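You operate a simulated robot arm through the tools that you are given. There is no shell and no other tool. Be economical: measure what you need, move in short steps, check, and stop when the job is done.

You are at the controls of a simulated two-armed robot. One attempt, no reset.

JOB
Shut the grey knobbed door. Press the yellow on key to switch it off. Put the 0.2 grey shim from the top of the long bench on the orange extension ring and the 0.6 grey shim on the bench seat. Take the brown carton from the top of the long bench and put it on top of the brown card box there. Pick up the yellow round brush with one hand, pass it to the other hand and put it on the side desk. Fetch the tall silver ring and set it on top of the tall black lens. The order is free. Set down upright: brown carton.

It is judged by the outcome, as a careful person would: the job done as asked, and still so three seconds after it is handed in. It fails if anything else is knocked over, pushed out of place, dropped, spilled or broken.

ROBOT AND FRAMES
Two 6-joint arms with two-finger grippers on one trunk, on a base that drives. Base frame: it is fixed to the floor where the robot stands at the start and does not move with it; the origin is under the middle of the robot, x ahead of it, y to its left, z up. Readings come in cm, rad, newtons and seconds.
The left shoulder is at the start at [6, 14.3, 82.5], the right one opposite. With the tool pointing down near the work surface each hand reaches from about 28 to 70 cm from the robot's upright axis, wherever it stands, measured 20 degrees to its own side. Places, roughly: bench seat (24x64 cm) [-114, -230, 60]; brown card box (16x22x13 cm) [50, 260, 90]; brown carton [0, 250, 75]; grey knobbed door [50, 20, 90]; grey shim [50, 250, 75]; orange extension ring [0, 250, 75]; side desk [-190, -110, 70]; tall black lens [-75, 275, 75]; tall silver ring (7x7x3 cm) [-80, 280, 80]; yellow on key [80, 120, 80]; yellow round brush (4x4x12 cm) [-80, 240, 90]. Payload 2.45 kg a hand.
The tool frame of a hand sits at the grasp point between the pads (the TCP): z along the fingers, y along the line on which they close. The tips reach 2.6 cm beyond it. The gripper opens to 9.6 cm. The gripper's body begins 6.9 cm behind the TCP.
Orientation is that of the tool frame in the base frame, as [roll, pitch, yaw] about the fixed x, y, z axes, in that order (R = Rz(yaw) Ry(pitch) Rx(roll)). With the fingers straight down and closing along the base's y, the tool's x points along the base's -x, its y along +y and its z along -z.

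CONTROLS
- The arms move only by the tool arm_command. It takes "left_plan", "right_plan" or both (then of equal length, played together; a hand with none holds still); each is a list of rows, each a list of 7 numbers: the gripper command, from -1 (fully open) to 1 (shut), values between in proportion, then the shift along the base's x, y, z in units of 300 mm (1.0 is 300 mm), then the turn, a rotation vector about the base's x, y, z in units of 180 degrees (1.0 is 180 degrees). In form: [[grip, tx, ty, tz, rx, ry, rz], ...]. A call has 1 to 12 rows; each row is the pose to reach, as a shift and turn from the pose commanded when the call began. A call with a number of a shift or a turn outside -1 to 1 is refused whole. A row lasts 0.2 s, in which the tool goes at most 5 cm and 0.15 rad; a call with a longer step from one row to the next is refused whole, and so is a gripper value outside its range. Where a pose cannot be reached the arm comes as near as it can. A force on the tool above 40 N (or 10 N above the force at the start of the call, whichever is more), or a blocked arm, ends the call early, and 0.2 s more pass. Each finger halts on what it meets, pressing with about 31 N; the grip force reading is that of the motor and also rises with nothing between the fingers. The clock runs only during rows and for 0.2 s after the last one: add rows that repeat a pose to give the fingers time. The reply holds the time, the measured pose of the TCP, the force on the tool along the base axes, the opening and the grip force, in the units named above and with some noise, with the torque about the TCP (base axes, N m) and any sound that the robot's microphone picked up, and new pictures: "show" is both (left out), scene, wrist or none (wrist: the cameras of the hands that moved).
- Cameras (640 x 400 px; columns grow to the right, rows downward): "scene" is now at [13.61, 3.26, 143.77]; the picture's right is [0.39, -0.92, -0.00], its down [-0.62, -0.26, -0.74] and it looks along [0.68, 0.29, -0.67] (base axes); focal length 254 px, centre (320, 200). "left" rides on the left gripper at [8.2, -0.3, -9.8] in its tool frame; the picture's right is [0.04, 1.00, 0.00], its down [-0.73, 0.03, -0.68] and it looks along [-0.68, 0.03, 0.73] (tool axes); focal length 256 px, centre (320, 200). "right" rides on the right gripper at [8.2, 0.3, -9.8] in its tool frame; the picture's right is [-0.04, 1.00, 0.00], its down [-0.73, -0.03, -0.68] and it looks along [-0.68, -0.03, 0.73] (tool axes); focal length 256 px, centre (320, 200). There is no depth. A picture from a camera that has moved, and an enlarged one, comes with that camera's place and axes in the base frame and with its lens.
- raise_lower(by): slides the trunk up (or, below 0, down) by that many cm; the arms and the scene camera ride with it, the base frame stays. It gives what a move gives, with no picture.
- drive_base(legs): drives the robot by 1 to 6 legs, each [ahead, turn to the left] in cm and rad, along the robot's own axes; the way and the turn of a leg run together, so that a leg with both is an arc; at most 150 cm and 3.142 rad a leg. The arms and the cameras ride along, it lands a little off, and it stops where it bumps. It gives what a move gives, and a new picture of the scene camera.
- head_to(pan, tilt): turns the head with the scene camera to pan (to the left, within 1.501 rad either way) and tilt (down, from -0.506 to 1.204), counted from straight ahead of the robot. It gives what a move gives, and a new picture of the scene camera.
- zoom(camera, box): a new picture of the part [left, top, right, bottom] of that camera's present view, enlarged. The clock stands still meanwhile.
- sign_off(): hands the job in; it is judged then, once.

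Go step by step. Nothing tells you exact positions but the pictures and the camera data: compare them with the known pose of the tool, close in by small moves and look again before you grip or let go. The budget is 196 turns and 260 pictures, counting those below and the enlarged ones. Unless the task says otherwise, let go and move clear before handing in.

The tools are called after "Call:" as a command line: name --argument value ..., lists and objects as JSON in quotes. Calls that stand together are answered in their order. arm_command: Moves the arms, as the interface text tells. Its arguments: {"type":"object","properties":{"left_plan":{"type":"array","items":{"type":"array","items":{"type":"number"}}},"right_plan":{"type":"array","items":{"type":"array","items":{"type":"number"}}},"show":{"type":"string","enum":["both","scene","wrist","none"]}},"required":[]} The other tools are called the same way: raise_lower (by) slides the trunk up or down; drive_base (legs) drives the base; head_to (pan, tilt) turns the head that bears the scene camera; zoom (camera, box) takes an enlarged picture of a part of a camera's view; sign_off () hands the job in.

At the start:

```text
time_s: 0.0
left_position: [47.75, 37.44, 105.52]
left_tcp_rot: [-3.141, -0.001, 3.137]
left_contact_force: [0.3, 0.5, 0.6]
left_moment: [-0.01, -0.05, -0.03]
left_opening: 9.61
left_grip_force: 0.1
right_position: [36.84, -4.28, 110.27]
right_tcp_rot: [-3.141, 0.0, 3.136]
right_contact_force: [0.3, 1.0, 0.7]
right_moment: [-0.01, 0.01, -0.02]
right_opening: 9.62
right_grip_force: 0.1
trunk travel left (down, up): [-45.0, 14.0]
robot x, y, heading: [0.03, -0.35, -0.003]
head pan, tilt: [0.403, 0.737]
```

scene: 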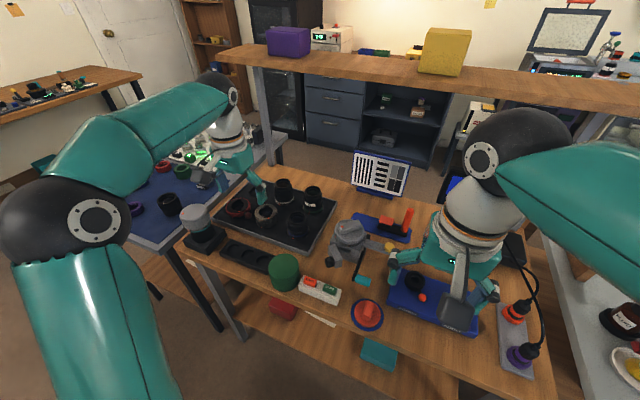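
right: 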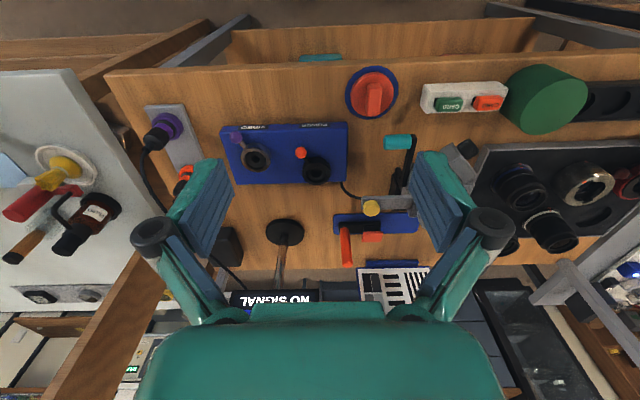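
left: 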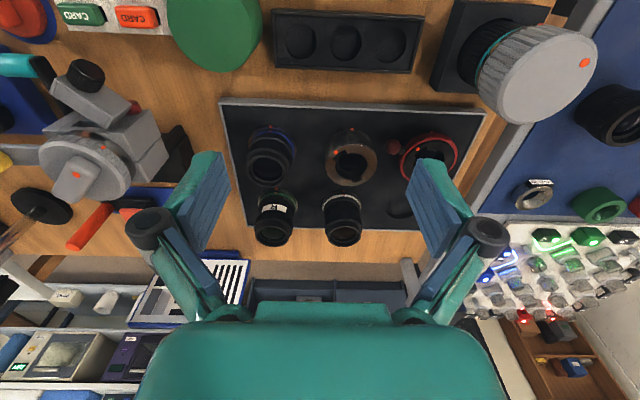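

I see a cluttered workbench in front of me, with a shelf above it and other benches to the left. I will look around with the head first.

Call:
head_to --pan 1.2 --tilt 0.4

Call:
head_to --pan 0.0 --tilt 0.5

Call:
head_to --pan -1.2 --tilt 0.4

```text
time_s: 1.1
left_position: [47.8, 37.48, 105.72]
left_tcp_rot: [-3.141, 0.0, 3.137]
left_contact_force: [-0.5, -0.4, 1.0]
left_moment: [0.0, 0.0, -0.04]
left_opening: 9.58
left_grip_force: 0.1
right_position: [36.92, -4.23, 110.28]
right_tcp_rot: [3.141, 0.0, 3.138]
right_contact_force: [0.5, -0.8, 0.5]
right_moment: [0.03, 0.0, -0.01]
right_opening: 9.57
right_grip_force: 0.1
trunk travel left (down, up): [-45.0, 14.0]
robot x, y, heading: [0.09, -0.16, 0.003]
head pan, tilt: [1.201, 0.4]
camera scene: at [9.29, 8.62, 146.76], right [0.93, -0.36, 0.0], down [-0.14, -0.36, -0.92], along [0.33, 0.86, -0.39], focal length 254 px, centre (320, 200)
```

scene: 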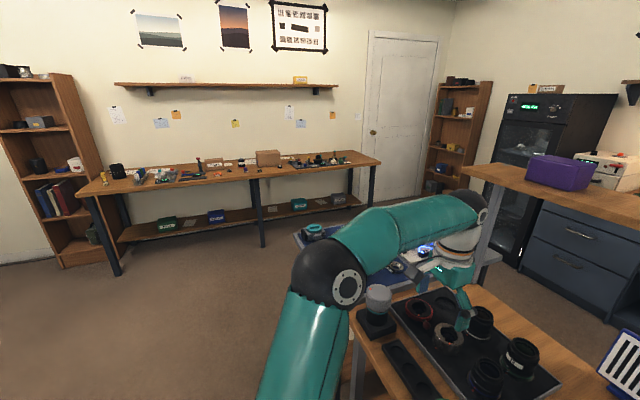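

```text
time_s: 2.5
left_position: [47.8, 37.44, 105.77]
left_tcp_rot: [3.141, 0.0, 3.135]
left_contact_force: [0.2, -0.6, -0.2]
left_moment: [0.03, 0.0, -0.01]
left_opening: 9.61
left_grip_force: 0.0
right_position: [36.93, -4.29, 110.37]
right_tcp_rot: [-3.141, 0.0, 3.136]
right_contact_force: [0.7, 0.0, 0.4]
right_moment: [0.01, 0.01, -0.02]
right_opening: 9.6
right_grip_force: 0.1
trunk travel left (down, up): [-45.0, 14.0]
robot x, y, heading: [-0.04, -0.2, -0.0]
head pan, tilt: [0.0, 0.499]
camera scene: at [15.03, -0.01, 145.85], right [0.0, -1.0, 0.0], down [-0.48, 0.0, -0.88], along [0.88, 0.0, -0.48], focal length 254 px, centre (320, 200)
```

scene: 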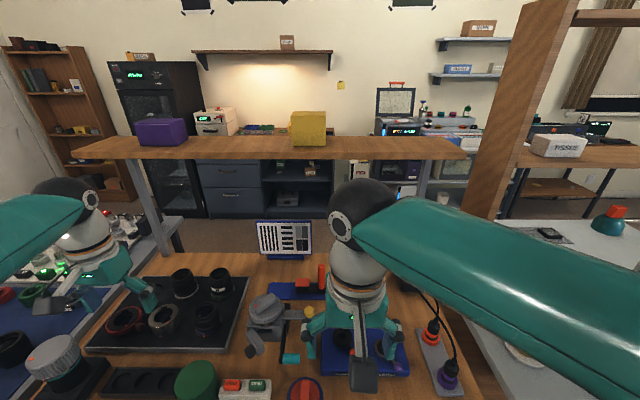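

```text
time_s: 3.9
left_position: [47.84, 37.45, 105.74]
left_tcp_rot: [3.141, 0.0, 3.139]
left_contact_force: [0.5, -0.4, -0.4]
left_moment: [0.02, -0.01, 0.01]
left_opening: 9.58
left_grip_force: 0.1
right_position: [36.89, -4.18, 110.37]
right_tcp_rot: [-3.14, -0.001, 3.135]
right_contact_force: [-0.3, -0.3, 0.7]
right_moment: [-0.01, 0.02, 0.03]
right_opening: 9.6
right_grip_force: 0.0
trunk travel left (down, up): [-45.0, 14.0]
robot x, y, heading: [-0.03, -0.0, 0.004]
head pan, tilt: [-1.201, 0.4]
camera scene: at [9.29, -8.65, 146.77], right [-0.93, -0.36, 0.0], down [-0.14, 0.36, -0.92], along [0.33, -0.86, -0.39], focal length 254 px, centre (320, 200)
```

scene: 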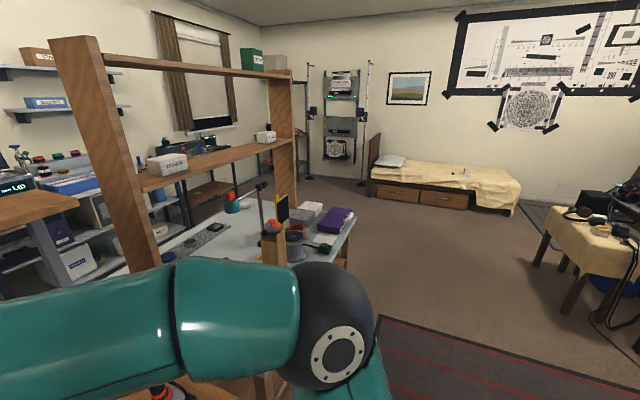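

I'm looking at the near bench for the grey knobbed door.

Call:
head_to --pan 0.3 --tilt 0.95

Call:
zoom --camera "left" --box '[0, 0, 320, 200]'

Call:
zoom --camera "left" --box '[400, 160, 640, 310]'

```text
time_s: 5.5
left_position: [47.8, 37.41, 105.72]
left_tcp_rot: [3.141, 0.0, 3.136]
left_contact_force: [0.5, 0.5, 0.5]
left_moment: [0.0, -0.02, 0.0]
left_opening: 9.59
left_grip_force: 0.0
right_position: [36.96, -4.28, 110.46]
right_tcp_rot: [-3.141, 0.001, 3.138]
right_contact_force: [-0.7, 0.0, 0.7]
right_moment: [0.0, 0.01, 0.0]
right_opening: 9.58
right_grip_force: 0.1
trunk travel left (down, up): [-45.0, 14.0]
robot x, y, heading: [-0.15, -0.02, -0.001]
head pan, tilt: [0.3, 0.949]
camera scene: at [12.88, 2.13, 142.1], right [0.3, -0.96, 0.0], down [-0.78, -0.24, -0.58], along [0.56, 0.17, -0.81], focal length 254 px, centre (320, 200)
```

scene: 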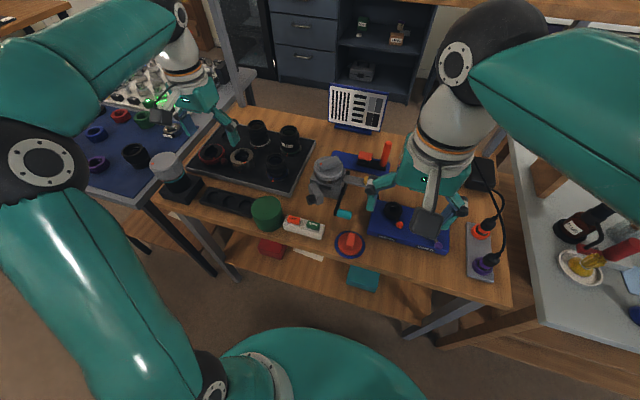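

```text
2.00 times, centred on (160, 100) of left
camera zoom: at [39.6, 37.18, 115.39], right [-0.03, 1.0, 0.0], down [0.73, 0.03, 0.68], along [0.68, 0.02, -0.73], focal length 512 px, centre (640, 400)
```

zoom: 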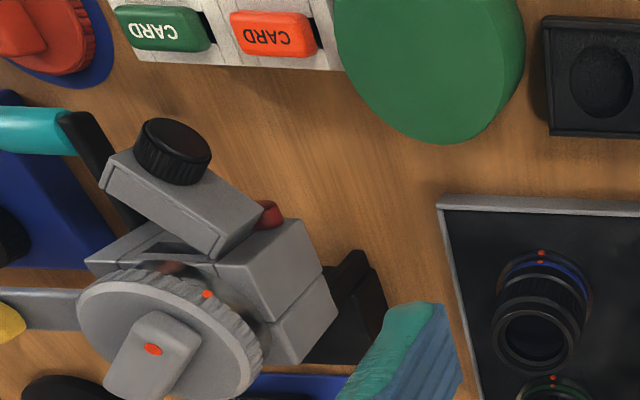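

```text
2.67 times, centred on (520, 235) of left
camera zoom: at [39.6, 37.18, 115.39], right [-0.03, 1.0, 0.0], down [0.73, 0.03, 0.68], along [0.68, 0.02, -0.73], focal length 683 px, centre (-213, 107)
```

zoom: 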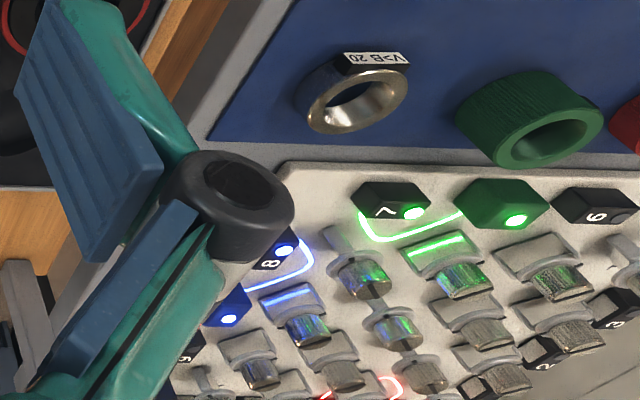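

The grey unit with a black-knobbed flap on the near bench looks like the door. I'll look closer.

Call:
zoom --camera "scene" --box '[270, 130, 430, 230]'

Call:
zoom --camera "right" --box '[320, 60, 560, 260]'

```text
4.00 times, centred on (350, 180) of scene
camera zoom: at [12.88, 2.13, 142.1], right [0.3, -0.96, 0.0], down [-0.78, -0.24, -0.58], along [0.56, 0.17, -0.81], focal length 1016 px, centre (200, 280)
```

zoom: 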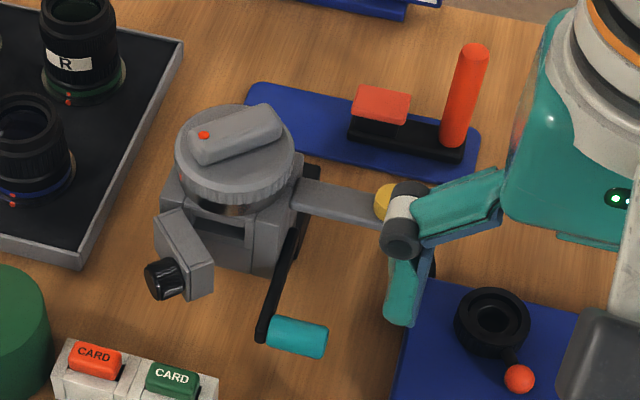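

```text
2.00 times, centred on (440, 160) of right
camera zoom: at [28.65, -3.86, 120.12], right [0.05, 1.0, 0.0], down [0.73, -0.03, 0.68], along [0.68, -0.03, -0.73], focal length 512 px, centre (80, 280)
```

zoom: 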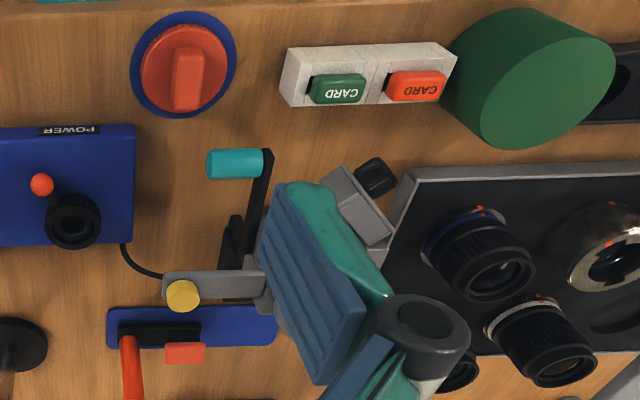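

The door (grey flap with black knob) is triangulated at about [48,15,90], hinged at its +y end, part open. I move the left hand above and before it for a closer look.

Call:
arm_command --left_plan '[[1, -0.06, -0.13, 0, 0, 0, 0], [1, -0.12, -0.26, 0, 0, 0, 0], [1, -0.18, -0.39, 0, 0, 0, 0], [1, -0.24, -0.52, 0, 0, 0, 0], [1, -0.3, -0.65, 0, 0, 0, 0], [1, -0.35, -0.75, -0.02, 0, 0, 0], [1, -0.35, -0.75, -0.02, 0, 0, 0]]' --right_plan '[[-1, 0, -0.05, 0, 0, 0, 0], [-1, 0, -0.12, 0, 0, 0, 0], [-1, 0, -0.2, 0, 0, 0, 0], [-1, 0, -0.3, 0, 0, 0, 0], [-1, 0, -0.4, 0, 0, 0, 0], [-1, 0, -0.4, 0, 0, 0, 0], [-1, 0, -0.4, 0, 0, 0, 0]]' --show "none"

Call:
zoom --camera "left" --box '[160, 0, 480, 200]'

Call:
zoom --camera "scene" --box '[270, 130, 430, 230]'

```text
time_s: 7.1
left_position: [37.2, 14.89, 105.09]
left_tcp_rot: [3.141, 0.001, 3.139]
left_contact_force: [0.5, 0.1, 0.3]
left_moment: [-0.02, -0.01, 0.01]
left_opening: 0.0
left_grip_force: 28.2
right_position: [36.85, -16.38, 110.3]
right_tcp_rot: [-3.141, -0.001, 3.135]
right_contact_force: [-0.9, -0.9, 0.3]
right_moment: [0.03, -0.01, -0.04]
right_opening: 9.61
right_grip_force: 0.0
trunk travel left (down, up): [-45.0, 14.0]
robot x, y, heading: [0.22, -0.07, 0.004]
head pan, tilt: [0.3, 0.949]
```

```text
2.00 times, centred on (320, 100) of left
camera zoom: at [29.04, 14.64, 114.77], right [-0.03, 1.0, 0.0], down [0.73, 0.03, 0.68], along [0.68, 0.02, -0.73], focal length 512 px, centre (320, 400)
```

zoom: 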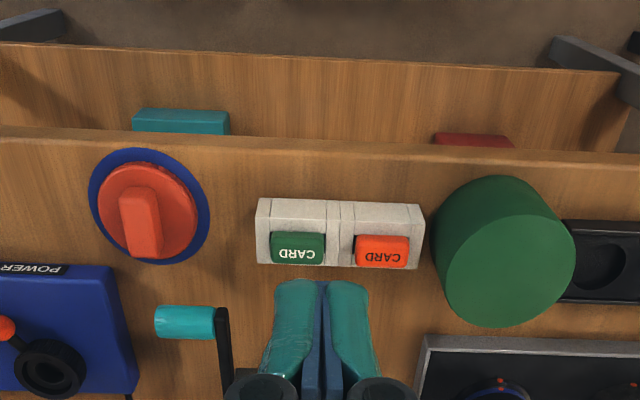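

```text
4.00 times, centred on (350, 180) of scene
camera zoom: at [12.86, 2.14, 142.1], right [0.3, -0.96, 0.0], down [-0.78, -0.24, -0.58], along [0.56, 0.17, -0.81], focal length 1016 px, centre (200, 280)
```

zoom: 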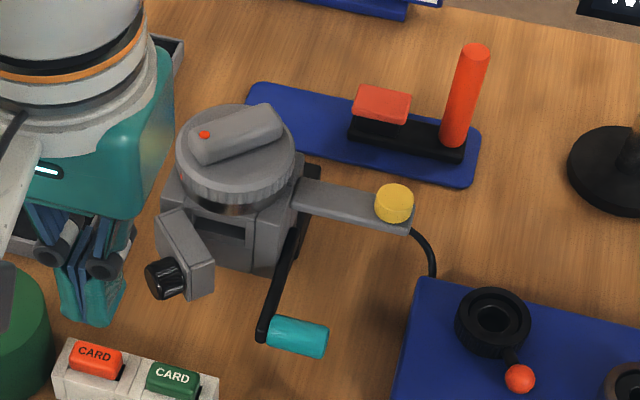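

The door's hinge is near [52.7,16.5] and its face should close towards the box's front; I lower the closed left fingers beside the knob's outer side.

Call:
arm_command --left_plan '[[1, 0.1, 0.1, 0, 0, 0, 0], [1, 0.21, 0.17, -0.05, 0, 0, 0], [1, 0.21, 0.17, -0.2, 0, 0, 0], [1, 0.21, 0.17, -0.35, 0, 0, 0], [1, 0.21, 0.17, -0.47, 0, 0, 0], [1, 0.21, 0.17, -0.47, 0, 0, 0]]' --show "none"

Call:
zoom --camera "scene" --box '[270, 130, 430, 230]'

Call:
zoom --camera "left" --box '[160, 100, 480, 300]'

```text
time_s: 8.5
left_position: [43.51, 20.01, 90.91]
left_tcp_rot: [3.141, 0.001, 3.137]
left_contact_force: [0.8, -0.2, 0.1]
left_moment: [-0.01, 0.01, 0.0]
left_opening: 0.0
left_grip_force: 28.3
right_position: [36.75, -16.3, 110.31]
right_tcp_rot: [-3.141, 0.0, 3.136]
right_contact_force: [0.5, -0.7, -0.3]
right_moment: [-0.02, 0.01, 0.02]
right_opening: 9.59
right_grip_force: 0.1
trunk travel left (down, up): [-45.0, 14.0]
robot x, y, heading: [-0.09, 0.04, -0.001]
head pan, tilt: [0.3, 0.949]
```

```text
4.00 times, centred on (350, 180) of scene
camera zoom: at [12.86, 2.13, 142.1], right [0.3, -0.96, 0.0], down [-0.78, -0.24, -0.58], along [0.56, 0.17, -0.81], focal length 1016 px, centre (200, 280)
```

zoom: 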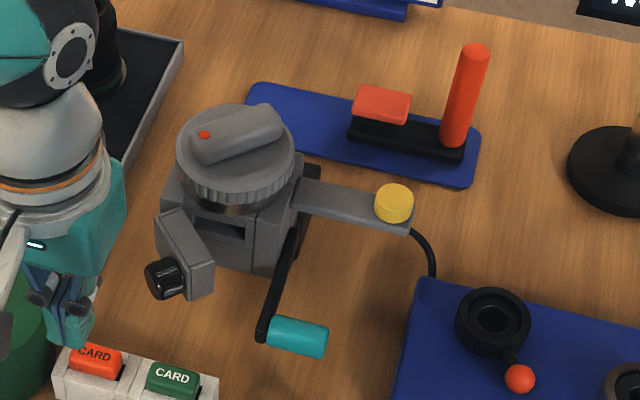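

```text
2.00 times, centred on (320, 200) of left
camera zoom: at [35.35, 19.77, 100.59], right [-0.03, 1.0, 0.0], down [0.73, 0.03, 0.68], along [0.68, 0.02, -0.73], focal length 512 px, centre (320, 200)
```

zoom: 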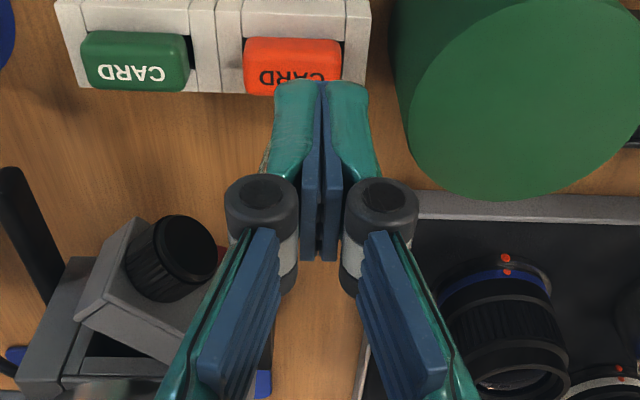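

The fingers are beside the knob at the right height. I sweep it along the hinge arc.

Call:
arm_command --left_plan '[[1, 0.04, -0.03, 0, 0, 0, 0], [1, 0.067, -0.05, 0, 0, 0, 0], [1, 0.085, -0.09, 0, 0, 0, 0], [1, 0.103, -0.135, 0, 0, 0, 0], [1, 0.123, -0.18, 0, 0, 0, 0], [1, 0.15, -0.225, 0, 0, 0, 0], [1, 0.183, -0.27, 0, 0, 0, 0], [1, 0.183, -0.27, 0, 0, 0, 0]]' --show "none"

Call:
zoom --camera "scene" --box '[270, 130, 430, 230]'

```text
time_s: 10.2
left_position: [48.04, 12.31, 90.88]
left_tcp_rot: [3.127, -0.034, 3.136]
left_contact_force: [-21.0, 4.4, 7.9]
left_moment: [0.12, -0.16, 0.02]
left_opening: 0.6
left_grip_force: 28.4
right_position: [36.71, -16.33, 110.34]
right_tcp_rot: [-3.141, 0.0, 3.137]
right_contact_force: [0.7, -0.4, -0.7]
right_moment: [0.06, 0.06, 0.01]
right_opening: 9.6
right_grip_force: 0.0
trunk travel left (down, up): [-45.0, 14.0]
robot x, y, heading: [0.29, -0.11, 0.002]
head pan, tilt: [0.3, 0.949]
stopped in row 8 (left hand): the force on the tool passed its limit at 49 N (the readings are from after the stop); the commanded pose is now the measured one
```

```text
4.00 times, centred on (350, 180) of scene
camera zoom: at [12.64, 2.03, 142.14], right [0.3, -0.96, 0.0], down [-0.78, -0.24, -0.58], along [0.56, 0.17, -0.81], focal length 1016 px, centre (200, 280)
```

zoom: 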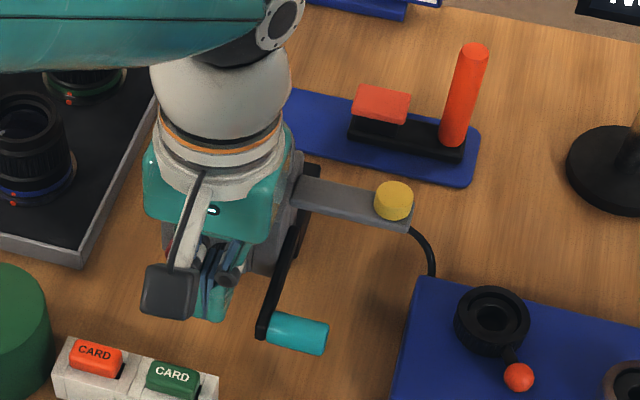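

The push met firm resistance, likely the closed stop. I back away and look.

Call:
arm_command --left_plan '[[1, -0.06, 0.0, 0, 0, 0, 0], [1, -0.15, 0.05, 0.05, 0, 0, 0], [1, -0.15, 0.15, 0.2, 0, 0, 0], [1, -0.15, 0.3, 0.2, 0, 0, 0], [1, -0.15, 0.4, 0.3, 0, 0, 0], [1, -0.15, 0.4, 0.3, 0, 0, 0]]' --show "none"

Call:
zoom --camera "scene" --box '[270, 130, 430, 230]'

```text
refused: row 3 steps farther than a row can; nothing moved
```

```text
4.00 times, centred on (350, 180) of scene
camera zoom: at [12.64, 2.03, 142.14], right [0.3, -0.96, 0.0], down [-0.78, -0.24, -0.58], along [0.56, 0.17, -0.81], focal length 1016 px, centre (200, 280)
```

zoom: 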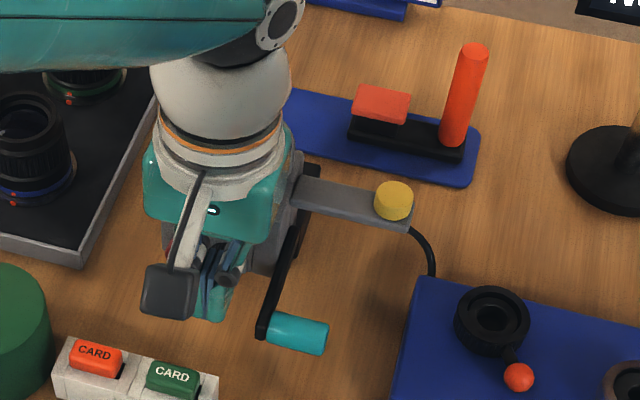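

One step was too long; I repeat with shorter steps.

Call:
arm_command --left_plan '[[1, -0.06, 0.0, 0, 0, 0, 0], [1, -0.15, 0.03, 0.05, 0, 0, 0], [1, -0.15, 0.1, 0.15, 0, 0, 0], [1, -0.15, 0.2, 0.22, 0, 0, 0], [1, -0.15, 0.3, 0.3, 0, 0, 0], [1, -0.15, 0.4, 0.3, 0, 0, 0]]' --show "none"

Call:
zoom --camera "scene" --box '[270, 130, 430, 230]'

```text
time_s: 11.6
left_position: [44.06, 24.23, 99.72]
left_tcp_rot: [3.133, -0.024, 3.136]
left_contact_force: [0.4, -0.2, -0.4]
left_moment: [0.0, 0.01, 0.02]
left_opening: 0.0
left_grip_force: 28.3
right_position: [36.87, -16.24, 110.43]
right_tcp_rot: [3.141, -0.001, 3.137]
right_contact_force: [0.1, -0.1, -0.9]
right_moment: [-0.02, -0.01, -0.01]
right_opening: 9.61
right_grip_force: 0.1
trunk travel left (down, up): [-45.0, 14.0]
robot x, y, heading: [-0.36, 0.2, -0.004]
head pan, tilt: [0.3, 0.949]
```

```text
4.00 times, centred on (350, 180) of scene
camera zoom: at [12.85, 2.18, 142.1], right [0.3, -0.96, 0.0], down [-0.78, -0.24, -0.58], along [0.56, 0.17, -0.81], focal length 1016 px, centre (200, 280)
```

zoom: 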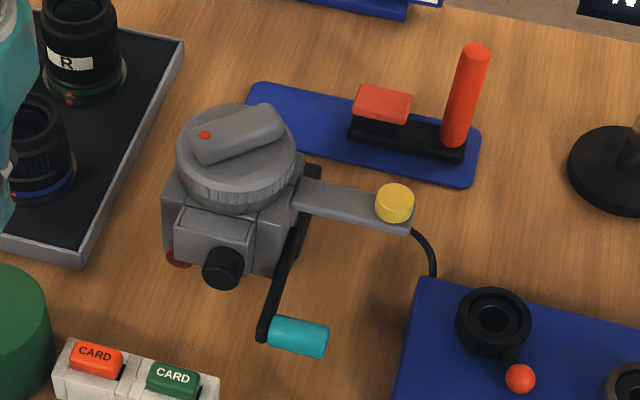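

The door now lies on the box's front. I check at higher magnification, and look for the yellow key panel to the left.

Call:
zoom --camera "scene" --box '[300, 150, 364, 205]'

Call:
head_to --pan 0.95 --tilt 0.55

```text
7.27 times, centred on (332, 178) of scene
camera zoom: at [12.85, 2.18, 142.1], right [0.3, -0.96, 0.0], down [-0.78, -0.24, -0.58], along [0.56, 0.17, -0.81], focal length 1847 px, centre (233, 364)
```

zoom: 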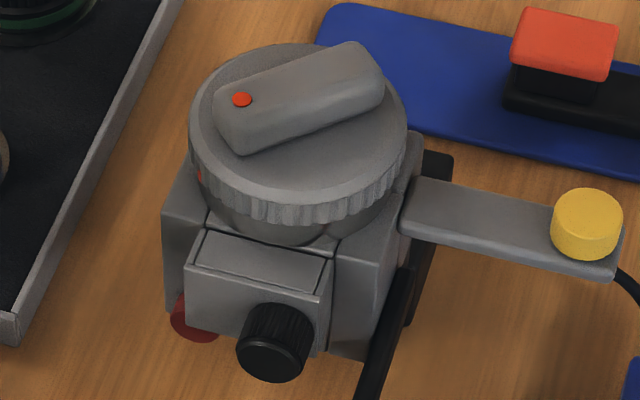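

```text
time_s: 12.6
left_position: [44.07, 24.12, 99.85]
left_tcp_rot: [3.131, -0.024, 3.135]
left_contact_force: [0.1, -0.5, 0.7]
left_moment: [0.0, -0.02, 0.03]
left_opening: 0.0
left_grip_force: 28.1
right_position: [36.74, -16.25, 110.41]
right_tcp_rot: [3.141, 0.001, 3.136]
right_contact_force: [0.0, 0.4, -0.1]
right_moment: [0.0, -0.01, 0.02]
right_opening: 9.58
right_grip_force: 0.0
trunk travel left (down, up): [-45.0, 14.0]
robot x, y, heading: [0.07, -0.17, -0.002]
head pan, tilt: [0.949, 0.55]
camera scene: at [11.14, 7.28, 145.39], right [0.81, -0.58, 0.0], down [-0.31, -0.42, -0.85], along [0.5, 0.69, -0.52], focal length 254 px, centre (320, 200)
```

scene: 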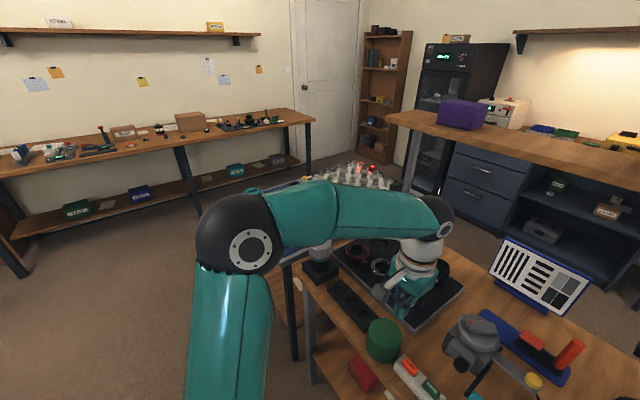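

The door is shut flush. Next I retract the arms a little, and turn left to look at the key panel and the long bench.

Call:
arm_command --left_plan '[[1, -0.05, 0, 0.1, 0, 0, 0], [1, -0.1, -0.05, 0.2, 0, 0, 0], [1, -0.2, -0.05, 0.3, 0, 0, 0], [0, -0.3, -0.05, 0.35, 0, 0, 0], [-1, -0.3, -0.05, 0.35, 0, 0, 0]]' --show "none"

Call:
drive_base --legs '[[-25, 0], [0, 1.2]]'

Call:
head_to --pan -0.3 --tilt 0.6

```text
time_s: 13.8
left_position: [34.95, 22.84, 110.32]
left_tcp_rot: [3.132, -0.026, 3.138]
left_contact_force: [-0.7, 0.6, -0.1]
left_moment: [-0.01, 0.0, -0.02]
left_opening: 8.02
left_grip_force: 0.0
right_position: [36.84, -16.27, 110.41]
right_tcp_rot: [3.141, -0.001, 3.136]
right_contact_force: [0.1, 1.0, 0.6]
right_moment: [0.02, 0.03, 0.02]
right_opening: 9.62
right_grip_force: 0.1
trunk travel left (down, up): [-45.0, 14.0]
robot x, y, heading: [-0.09, 0.05, 0.0]
head pan, tilt: [0.949, 0.55]
```

```text
time_s: 19.0
left_position: [-33.28, 41.16, 110.34]
left_tcp_rot: [3.131, -0.024, -1.95]
left_contact_force: [-0.3, -0.1, -0.7]
left_moment: [0.0, 0.02, 0.02]
left_opening: 9.6
left_grip_force: 0.0
right_position: [3.86, 28.73, 110.25]
right_tcp_rot: [-3.141, -0.003, -1.951]
right_contact_force: [1.0, 0.4, 0.5]
right_moment: [0.02, 0.0, -0.02]
right_opening: 9.6
right_grip_force: 0.1
trunk travel left (down, up): [-45.0, 14.0]
robot x, y, heading: [-21.41, -0.88, 1.193]
head pan, tilt: [0.949, 0.55]
camera scene: at [-24.28, 12.21, 145.39], right [0.84, 0.54, 0.0], down [0.28, -0.44, -0.85], along [-0.46, 0.72, -0.52], focal length 254 px, centre (320, 200)
```

scene: 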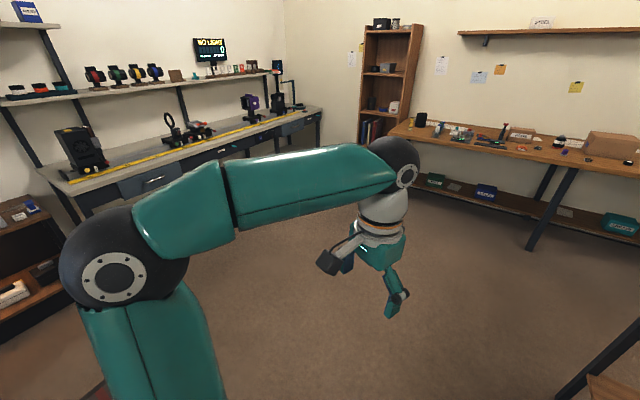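

```text
time_s: 20.4
left_position: [-33.21, 41.25, 110.51]
left_tcp_rot: [3.13, -0.023, -1.949]
left_contact_force: [0.1, -0.1, 0.2]
left_moment: [0.02, -0.03, 0.0]
left_opening: 9.63
left_grip_force: 0.0
right_position: [3.87, 28.64, 110.32]
right_tcp_rot: [-3.14, -0.001, -1.952]
right_contact_force: [0.4, -0.9, 1.0]
right_moment: [0.03, -0.03, -0.01]
right_opening: 9.6
right_grip_force: 0.1
trunk travel left (down, up): [-45.0, 14.0]
robot x, y, heading: [-21.65, -1.09, 1.188]
head pan, tilt: [-0.3, 0.6]
camera scene: at [-13.9, 11.5, 144.94], right [0.78, -0.63, 0.0], down [-0.35, -0.44, -0.82], along [0.52, 0.64, -0.57], focal length 254 px, centre (320, 200)
```

scene: 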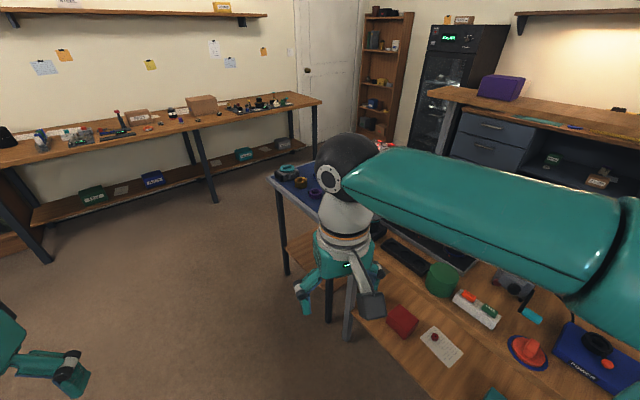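

The blue-topped table with the keys spans roughly y 50–121, x from 38. I'll go around its far end, to where both the panel and long bench can be reached.

Call:
drive_base --legs '[[0, 0.38], [150, 0], [15, 0], [0, -1.57]]'

Call:
head_to --pan -0.4 --tilt 0.6

Call:
head_to --pan 1.2 --tilt 0.6

```text
time_s: 34.0
left_position: [9.21, 197.07, 110.48]
left_tcp_rot: [3.13, -0.024, -2.989]
left_contact_force: [-1.0, -0.6, -0.4]
left_moment: [0.01, 0.01, 0.0]
left_opening: 9.58
left_grip_force: 0.1
right_position: [17.12, 158.93, 110.44]
right_tcp_rot: [3.14, 0.0, -2.99]
right_contact_force: [0.1, 0.2, 0.1]
right_moment: [0.01, 0.05, 0.06]
right_opening: 9.58
right_grip_force: 0.1
trunk travel left (down, up): [-45.0, 14.0]
robot x, y, heading: [-22.08, 170.18, 0.139]
head pan, tilt: [-0.3, 0.6]
stopped in leg 4: the robot was blocked; the commanded pose is now the measured one
camera scene: at [-7.51, 169.34, 144.93], right [-0.16, -0.99, 0.0], down [-0.56, 0.09, -0.82], along [0.81, -0.13, -0.57], focal length 254 px, centre (320, 200)
```

scene: 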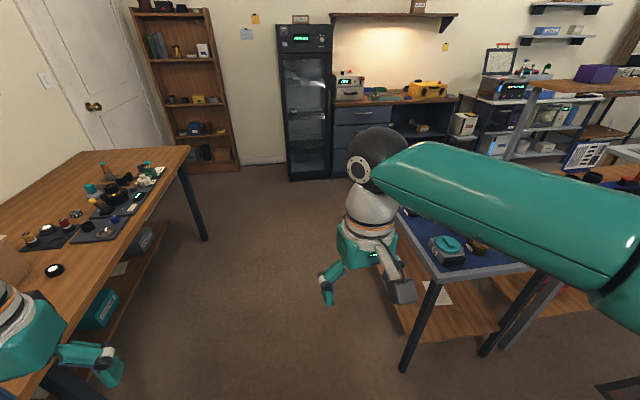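

```text
time_s: 34.6
left_position: [9.05, 197.3, 110.38]
left_tcp_rot: [3.133, -0.023, -2.991]
left_contact_force: [-0.5, 0.0, 0.1]
left_moment: [0.0, -0.04, -0.02]
left_opening: 9.6
left_grip_force: 0.0
right_position: [17.0, 159.02, 110.44]
right_tcp_rot: [3.14, -0.001, -2.987]
right_contact_force: [0.5, -0.6, 0.0]
right_moment: [0.0, 0.02, 0.01]
right_opening: 9.61
right_grip_force: 0.1
trunk travel left (down, up): [-45.0, 14.0]
robot x, y, heading: [-21.85, 170.13, 0.137]
head pan, tilt: [-0.4, 0.6]
camera scene: at [-7.8, 168.66, 144.94], right [-0.26, -0.97, 0.0], down [-0.55, 0.15, -0.82], along [0.8, -0.21, -0.57], focal length 254 px, centre (320, 200)
```

scene: 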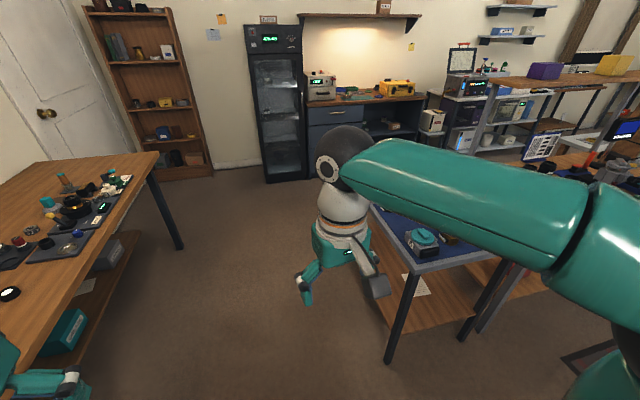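

```text
time_s: 36.3
left_position: [9.13, 197.32, 110.58]
left_tcp_rot: [3.132, -0.021, -2.989]
left_contact_force: [0.3, 0.5, -0.7]
left_moment: [0.01, 0.02, 0.02]
left_opening: 9.6
left_grip_force: 0.0
right_position: [16.97, 159.14, 110.4]
right_tcp_rot: [3.141, -0.001, -2.986]
right_contact_force: [0.6, -0.4, -0.4]
right_moment: [0.01, -0.01, 0.0]
right_opening: 9.62
right_grip_force: 0.0
trunk travel left (down, up): [-45.0, 14.0]
robot x, y, heading: [-22.13, 170.06, 0.136]
head pan, tilt: [1.201, 0.6]
camera scene: at [-14.27, 179.59, 144.94], right [0.97, -0.23, 0.0], down [-0.13, -0.55, -0.82], along [0.19, 0.8, -0.57], focal length 254 px, centre (320, 200)
```

scene: 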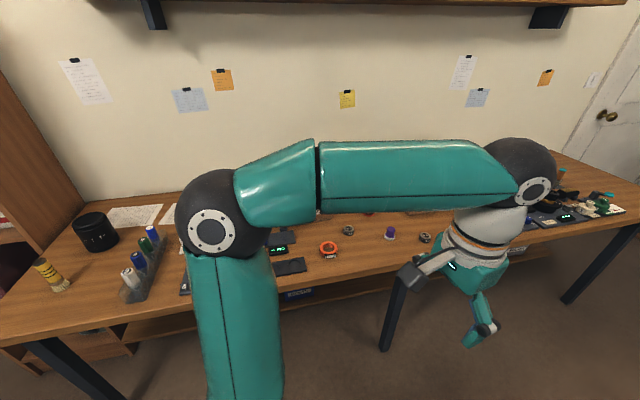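

The robot stopped slightly short of the turn but the way ahead is free. I drive along between the table and the long bench, then turn to face the key table from its end.

Call:
drive_base --legs '[[20, -0.15], [65, 0]]'

Call:
head_to --pan -1.3 --tilt 0.7

```text
time_s: 41.2
left_position: [97.97, 192.22, 110.44]
left_tcp_rot: [3.133, -0.026, 3.138]
left_contact_force: [0.1, 0.6, -0.6]
left_moment: [0.01, 0.0, -0.02]
left_opening: 9.63
left_grip_force: 0.1
right_position: [99.75, 153.06, 110.49]
right_tcp_rot: [-3.141, 0.0, 3.137]
right_contact_force: [-0.3, 0.5, -0.3]
right_moment: [0.01, 0.04, 0.02]
right_opening: 9.61
right_grip_force: 0.0
trunk travel left (down, up): [-45.0, 14.0]
robot x, y, heading: [62.71, 169.93, -0.02]
head pan, tilt: [1.201, 0.6]
camera scene: at [72.12, 178.2, 144.94], right [0.93, -0.38, 0.0], down [-0.22, -0.52, -0.82], along [0.31, 0.76, -0.57], focal length 254 px, centre (320, 200)
```

scene: 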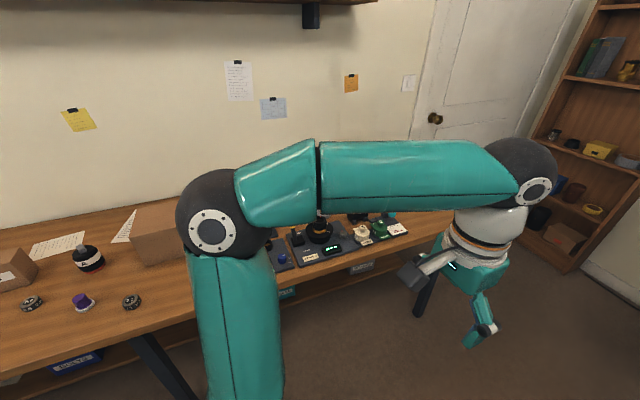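

```text
time_s: 43.5
left_position: [97.97, 192.1, 110.56]
left_tcp_rot: [3.131, -0.023, 3.14]
left_contact_force: [0.0, -0.3, 0.3]
left_moment: [0.02, -0.02, 0.01]
left_opening: 9.6
left_grip_force: 0.0
right_position: [99.75, 153.02, 110.58]
right_tcp_rot: [3.141, 0.001, 3.139]
right_contact_force: [-0.2, 0.8, 0.2]
right_moment: [-0.01, 0.01, 0.06]
right_opening: 9.63
right_grip_force: 0.0
trunk travel left (down, up): [-45.0, 14.0]
robot x, y, heading: [62.7, 170.09, -0.02]
head pan, tilt: [-1.3, 0.7]
camera scene: at [70.78, 161.81, 144.08], right [-0.97, -0.25, 0.0], down [-0.16, 0.62, -0.76], along [0.19, -0.74, -0.64], focal length 254 px, centre (320, 200)
```

scene: 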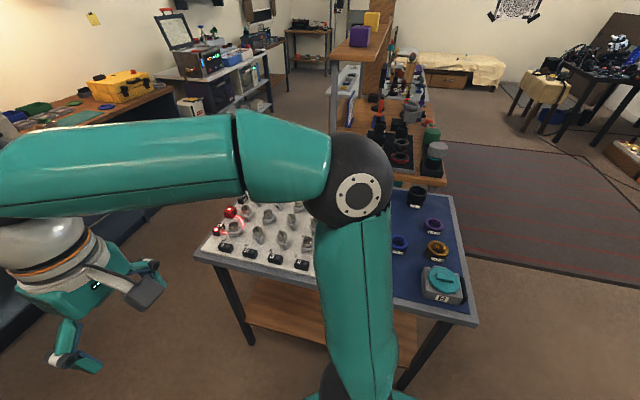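

The panel with glowing keys is at the near end of the table. I turn to face it.

Call:
drive_base --legs '[[0, -1.55]]'

Call:
head_to --pan 0.0 --tilt 0.8

```text
time_s: 47.8
left_position: [87.25, 136.24, 110.69]
left_tcp_rot: [3.128, -0.024, 1.646]
left_contact_force: [-1.2, -1.3, -0.6]
left_moment: [0.04, -0.02, -0.01]
left_opening: 9.61
left_grip_force: 0.1
right_position: [48.44, 131.41, 110.57]
right_tcp_rot: [3.139, -0.001, 1.647]
right_contact_force: [-0.5, -0.9, -0.9]
right_moment: [0.0, -0.02, 0.01]
right_opening: 9.64
right_grip_force: 0.1
trunk travel left (down, up): [-45.0, 14.0]
robot x, y, heading: [67.47, 170.17, -1.524]
head pan, tilt: [-1.3, 0.7]
stopped in leg 1: the robot was blocked; the commanded pose is now the measured one
camera scene: at [59.17, 161.21, 144.06], right [-0.31, 0.95, 0.0], down [0.61, 0.2, -0.76], along [-0.72, -0.24, -0.65], focal length 254 px, centre (320, 200)
```

scene: 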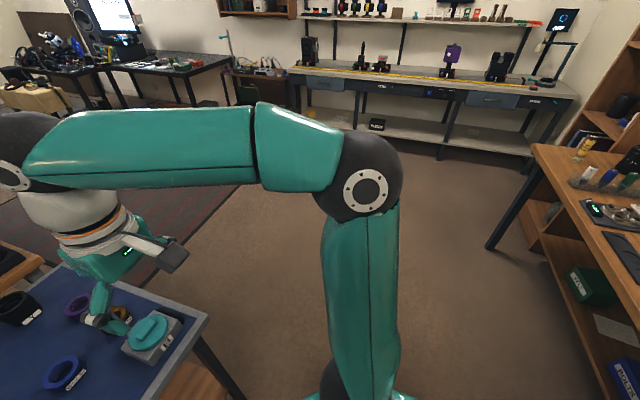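

```text
time_s: 49.3
left_position: [87.5, 136.34, 110.69]
left_tcp_rot: [3.133, -0.023, 1.648]
left_contact_force: [0.4, 0.6, -0.1]
left_moment: [0.0, -0.05, -0.01]
left_opening: 9.6
left_grip_force: 0.1
right_position: [48.6, 131.3, 110.57]
right_tcp_rot: [3.141, 0.0, 1.645]
right_contact_force: [0.6, -0.4, 0.3]
right_moment: [-0.01, -0.01, -0.01]
right_opening: 9.6
right_grip_force: 0.0
trunk travel left (down, up): [-45.0, 14.0]
robot x, y, heading: [67.48, 169.92, -1.52]
head pan, tilt: [0.0, 0.799]
camera scene: at [67.87, 155.88, 143.26], right [-1.0, -0.05, 0.0], down [-0.03, 0.72, -0.7], along [0.03, -0.7, -0.72], focal length 254 px, centre (320, 200)
```

scene: 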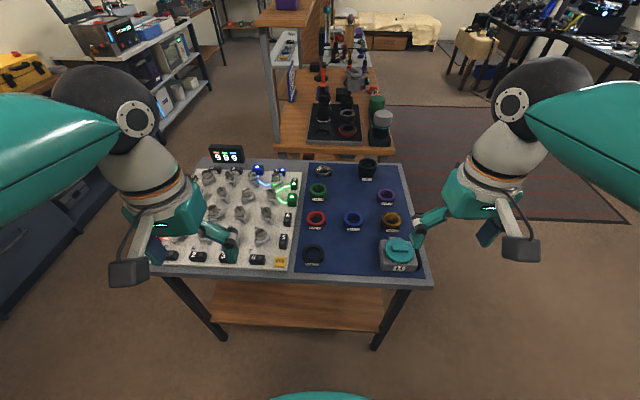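

The panel shows many keys; I zoom in to find the lit yellow one.

Call:
zoom --camera "scene" --box '[140, 130, 320, 290]'

Call:
zoom --camera "left" --box '[0, 0, 640, 400]'

```text
2.50 times, centred on (230, 210) of scene
camera zoom: at [67.87, 155.88, 143.26], right [-1.0, -0.05, 0.0], down [-0.03, 0.72, -0.7], along [0.03, -0.7, -0.72], focal length 635 px, centre (545, 175)
```

zoom: 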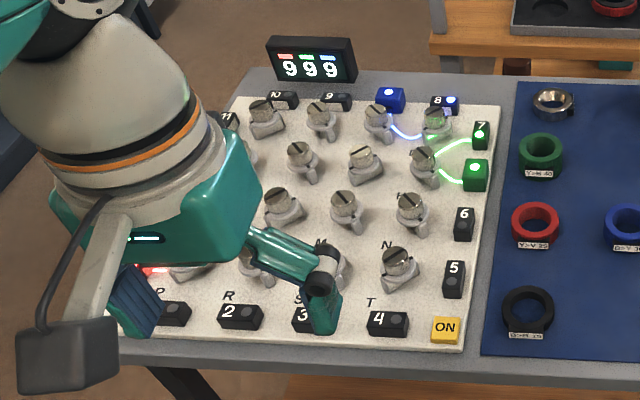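

```text
1.00 times, centred on (320, 200) of left (not enlarged: the box is as wide or as high as the picture)
camera zoom: at [86.39, 144.2, 120.53], right [0.99, 0.12, 0.01], down [0.08, -0.75, 0.66], along [0.09, -0.66, -0.75], focal length 256 px, centre (320, 200)
```

zoom: 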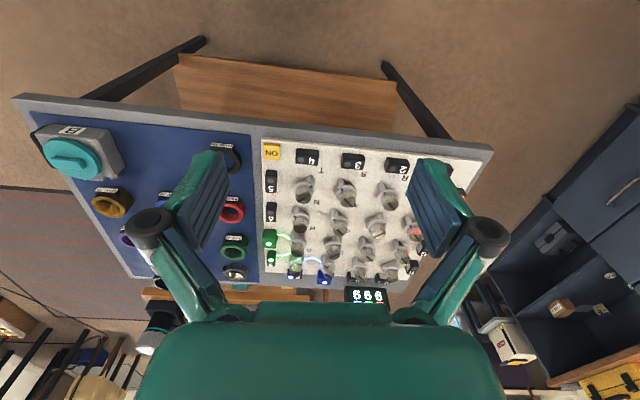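

The yellow ON key triangulates to about [81,118,78]. I bring the closed left fingers above it.

Call:
arm_command --left_plan '[[1, -0.05, -0.15, 0, 0, 0, 0], [1, -0.1, -0.3, 0, 0, 0, 0], [1, -0.16, -0.45, 0, 0, 0, 0], [1, -0.217, -0.6, -0.05, 0, 0, 0], [1, -0.217, -0.61, -0.2, 0, 0, 0], [1, -0.217, -0.61, -0.35, 0, 0, 0], [1, -0.217, -0.61, -0.5, 0, 0, 0], [1, -0.217, -0.61, -0.65, 0, 0, 0], [1, -0.217, -0.61, -0.8, 0, 0, 0], [1, -0.217, -0.61, -0.89, 0, 0, 0], [1, -0.217, -0.61, -0.89, 0, 0, 0]]' --show "wrist"

Call:
zoom --camera "scene" --box '[180, 150, 320, 290]'

```text
refused: row 4 steps farther than a row can; nothing moved
```

```text
2.86 times, centred on (250, 220) of scene
camera zoom: at [67.87, 155.88, 143.26], right [-1.0, -0.05, 0.0], down [-0.03, 0.72, -0.7], along [0.03, -0.7, -0.72], focal length 726 px, centre (520, 143)
```

zoom: 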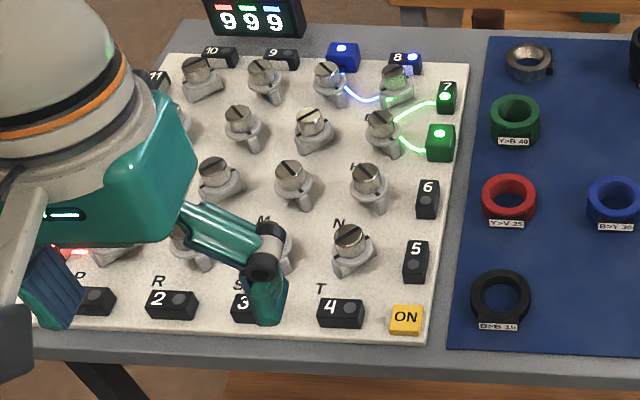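

Step 4 was slightly too long; I shorten it.

Call:
arm_command --left_plan '[[1, -0.05, -0.14, 0, 0, 0, 0], [1, -0.1, -0.28, 0, 0, 0, 0], [1, -0.15, -0.42, 0, 0, 0, 0], [1, -0.2, -0.55, -0.05, 0, 0, 0], [1, -0.217, -0.61, -0.18, 0, 0, 0], [1, -0.217, -0.61, -0.33, 0, 0, 0], [1, -0.217, -0.61, -0.48, 0, 0, 0], [1, -0.217, -0.61, -0.63, 0, 0, 0], [1, -0.217, -0.61, -0.78, 0, 0, 0], [1, -0.217, -0.61, -0.88, 0, 0, 0], [1, -0.217, -0.61, -0.88, 0, 0, 0]]' --show "wrist"

Call:
zoom --camera "scene" --box '[180, 150, 320, 290]'

```text
time_s: 51.7
left_position: [81.03, 117.98, 84.08]
left_tcp_rot: [3.13, -0.024, 1.647]
left_contact_force: [0.0, 0.3, -0.2]
left_moment: [-0.01, 0.0, -0.01]
left_opening: 0.0
left_grip_force: 28.5
right_position: [48.6, 131.51, 110.57]
right_tcp_rot: [-3.141, -0.002, 1.645]
right_contact_force: [-0.5, -0.1, 0.4]
right_moment: [0.0, -0.01, -0.02]
right_opening: 9.57
right_grip_force: 0.0
trunk travel left (down, up): [-45.0, 14.0]
robot x, y, heading: [66.88, 170.23, -1.519]
head pan, tilt: [0.0, 0.799]
camera left: at [79.89, 125.9, 94.0], right [0.99, 0.12, 0.01], down [0.08, -0.74, 0.66], along [0.09, -0.66, -0.75], focal length 256 px, centre (320, 200)
```

left: 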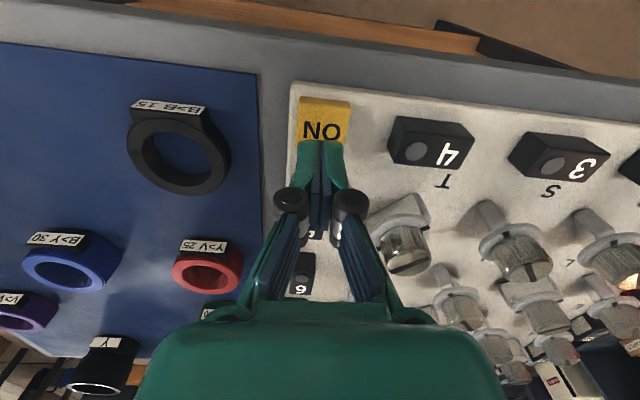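

```text
2.86 times, centred on (250, 220) of scene
camera zoom: at [67.88, 155.87, 143.26], right [-1.0, -0.05, 0.0], down [-0.04, 0.72, -0.7], along [0.03, -0.7, -0.72], focal length 726 px, centre (520, 143)
```

zoom: 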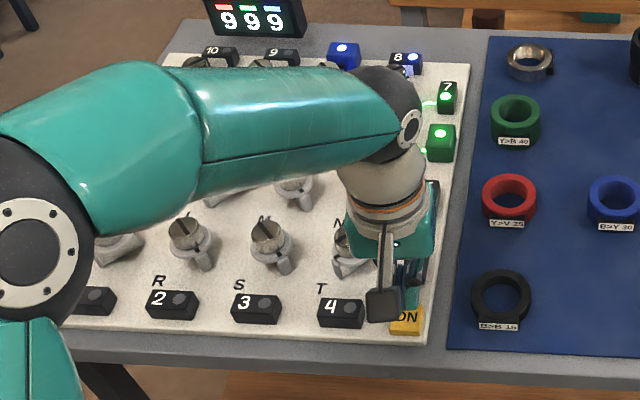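

The fingers are centred over ON within a few millimetres. I press down gently.

Call:
arm_command --left_plan '[[1, 0.005, 0.02, -0.03, 0, 0, 0], [1, 0.005, 0.02, -0.07, 0, 0, 0], [1, 0.005, 0.02, -0.1, 0, 0, 0], [1, 0.005, 0.02, -0.115, 0, 0, 0], [1, 0.005, 0.02, -0.13, 0, 0, 0], [1, 0.005, 0.02, -0.14, 0, 0, 0], [1, 0.005, 0.02, -0.14, 0, 0, 0]]' --show "scene"

```text
time_s: 52.7
left_position: [81.12, 118.46, 81.97]
left_tcp_rot: [3.136, -0.005, 1.649]
left_contact_force: [1.2, 5.3, 19.8]
left_moment: [0.19, -0.01, 0.06]
left_opening: 0.63
left_grip_force: 28.9
right_position: [48.57, 131.83, 110.7]
right_tcp_rot: [3.14, 0.0, 1.65]
right_contact_force: [0.8, -0.3, -1.1]
right_moment: [0.01, -0.03, -0.01]
right_opening: 9.56
right_grip_force: 0.1
trunk travel left (down, up): [-45.0, 14.0]
robot x, y, heading: [66.97, 170.07, -1.519]
head pan, tilt: [0.0, 0.799]
heard: click
stopped in row 4 (left hand): the force on the tool passed its limit at 45 N (the readings are from after the stop); the commanded pose is now the measured one
camera scene: at [67.81, 156.31, 143.34], right [-1.0, -0.05, 0.0], down [-0.03, 0.71, -0.7], along [0.03, -0.7, -0.71], focal length 254 px, centre (320, 200)
```

scene: 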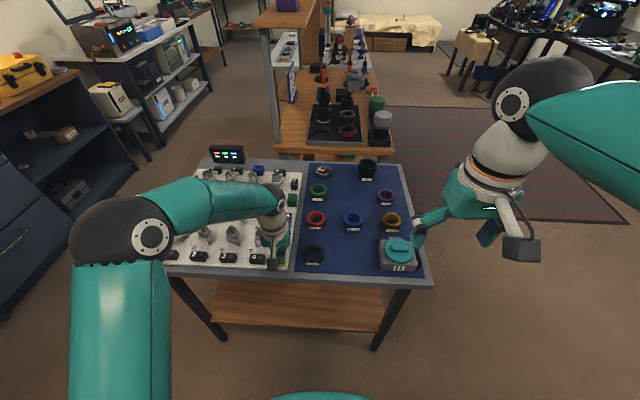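

A click was heard and the lights look out. I lift straight up, retract, and check.

Call:
arm_command --left_plan '[[1, 0, 0, 0.1, 0, 0, 0], [1, 0, 0, 0.25, 0, 0, 0], [1, 0, 0, 0.4, 0, 0, 0], [1, 0, 0, 0.55, 0, 0, 0], [1, 0, 0, 0.7, 0, 0, 0], [0, 0.05, 0.1, 0.8, 0, 0, 0], [-1, 0.12, 0.2, 0.9, 0, 0, 0], [-1, 0.2, 0.33, 0.9, 0, 0, 0], [-1, 0.22, 0.45, 0.95, 0, 0, 0], [-1, 0.22, 0.6, 0.95, 0, 0, 0], [-1, 0.22, 0.6, 0.95, 0, 0, 0]]' --show "none"

Call:
zoom --camera "scene" --box '[180, 140, 320, 290]'

```text
time_s: 55.1
left_position: [87.74, 136.3, 109.9]
left_tcp_rot: [3.132, -0.015, 1.647]
left_contact_force: [0.8, -0.5, 0.0]
left_moment: [0.03, -0.01, 0.0]
left_opening: 9.61
left_grip_force: 0.1
right_position: [48.55, 131.41, 110.56]
right_tcp_rot: [-3.141, -0.002, 1.645]
right_contact_force: [-0.1, 0.0, -0.6]
right_moment: [0.04, 0.0, 0.03]
right_opening: 9.61
right_grip_force: 0.1
trunk travel left (down, up): [-45.0, 14.0]
robot x, y, heading: [67.27, 170.24, -1.526]
head pan, tilt: [0.0, 0.799]
```

```text
2.67 times, centred on (250, 215) of scene
camera zoom: at [67.87, 155.76, 143.24], right [-1.0, -0.05, 0.0], down [-0.04, 0.72, -0.7], along [0.03, -0.7, -0.72], focal length 677 px, centre (507, 160)
```

zoom: 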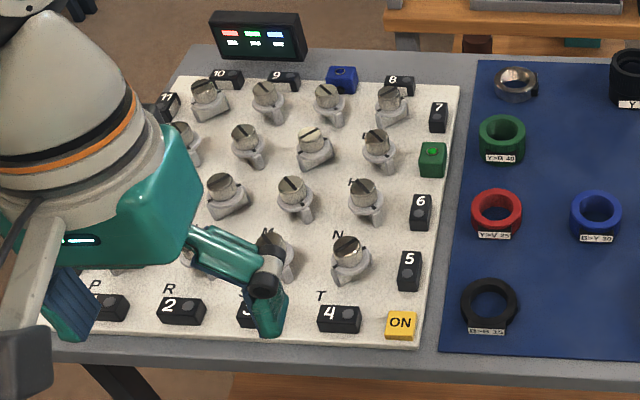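

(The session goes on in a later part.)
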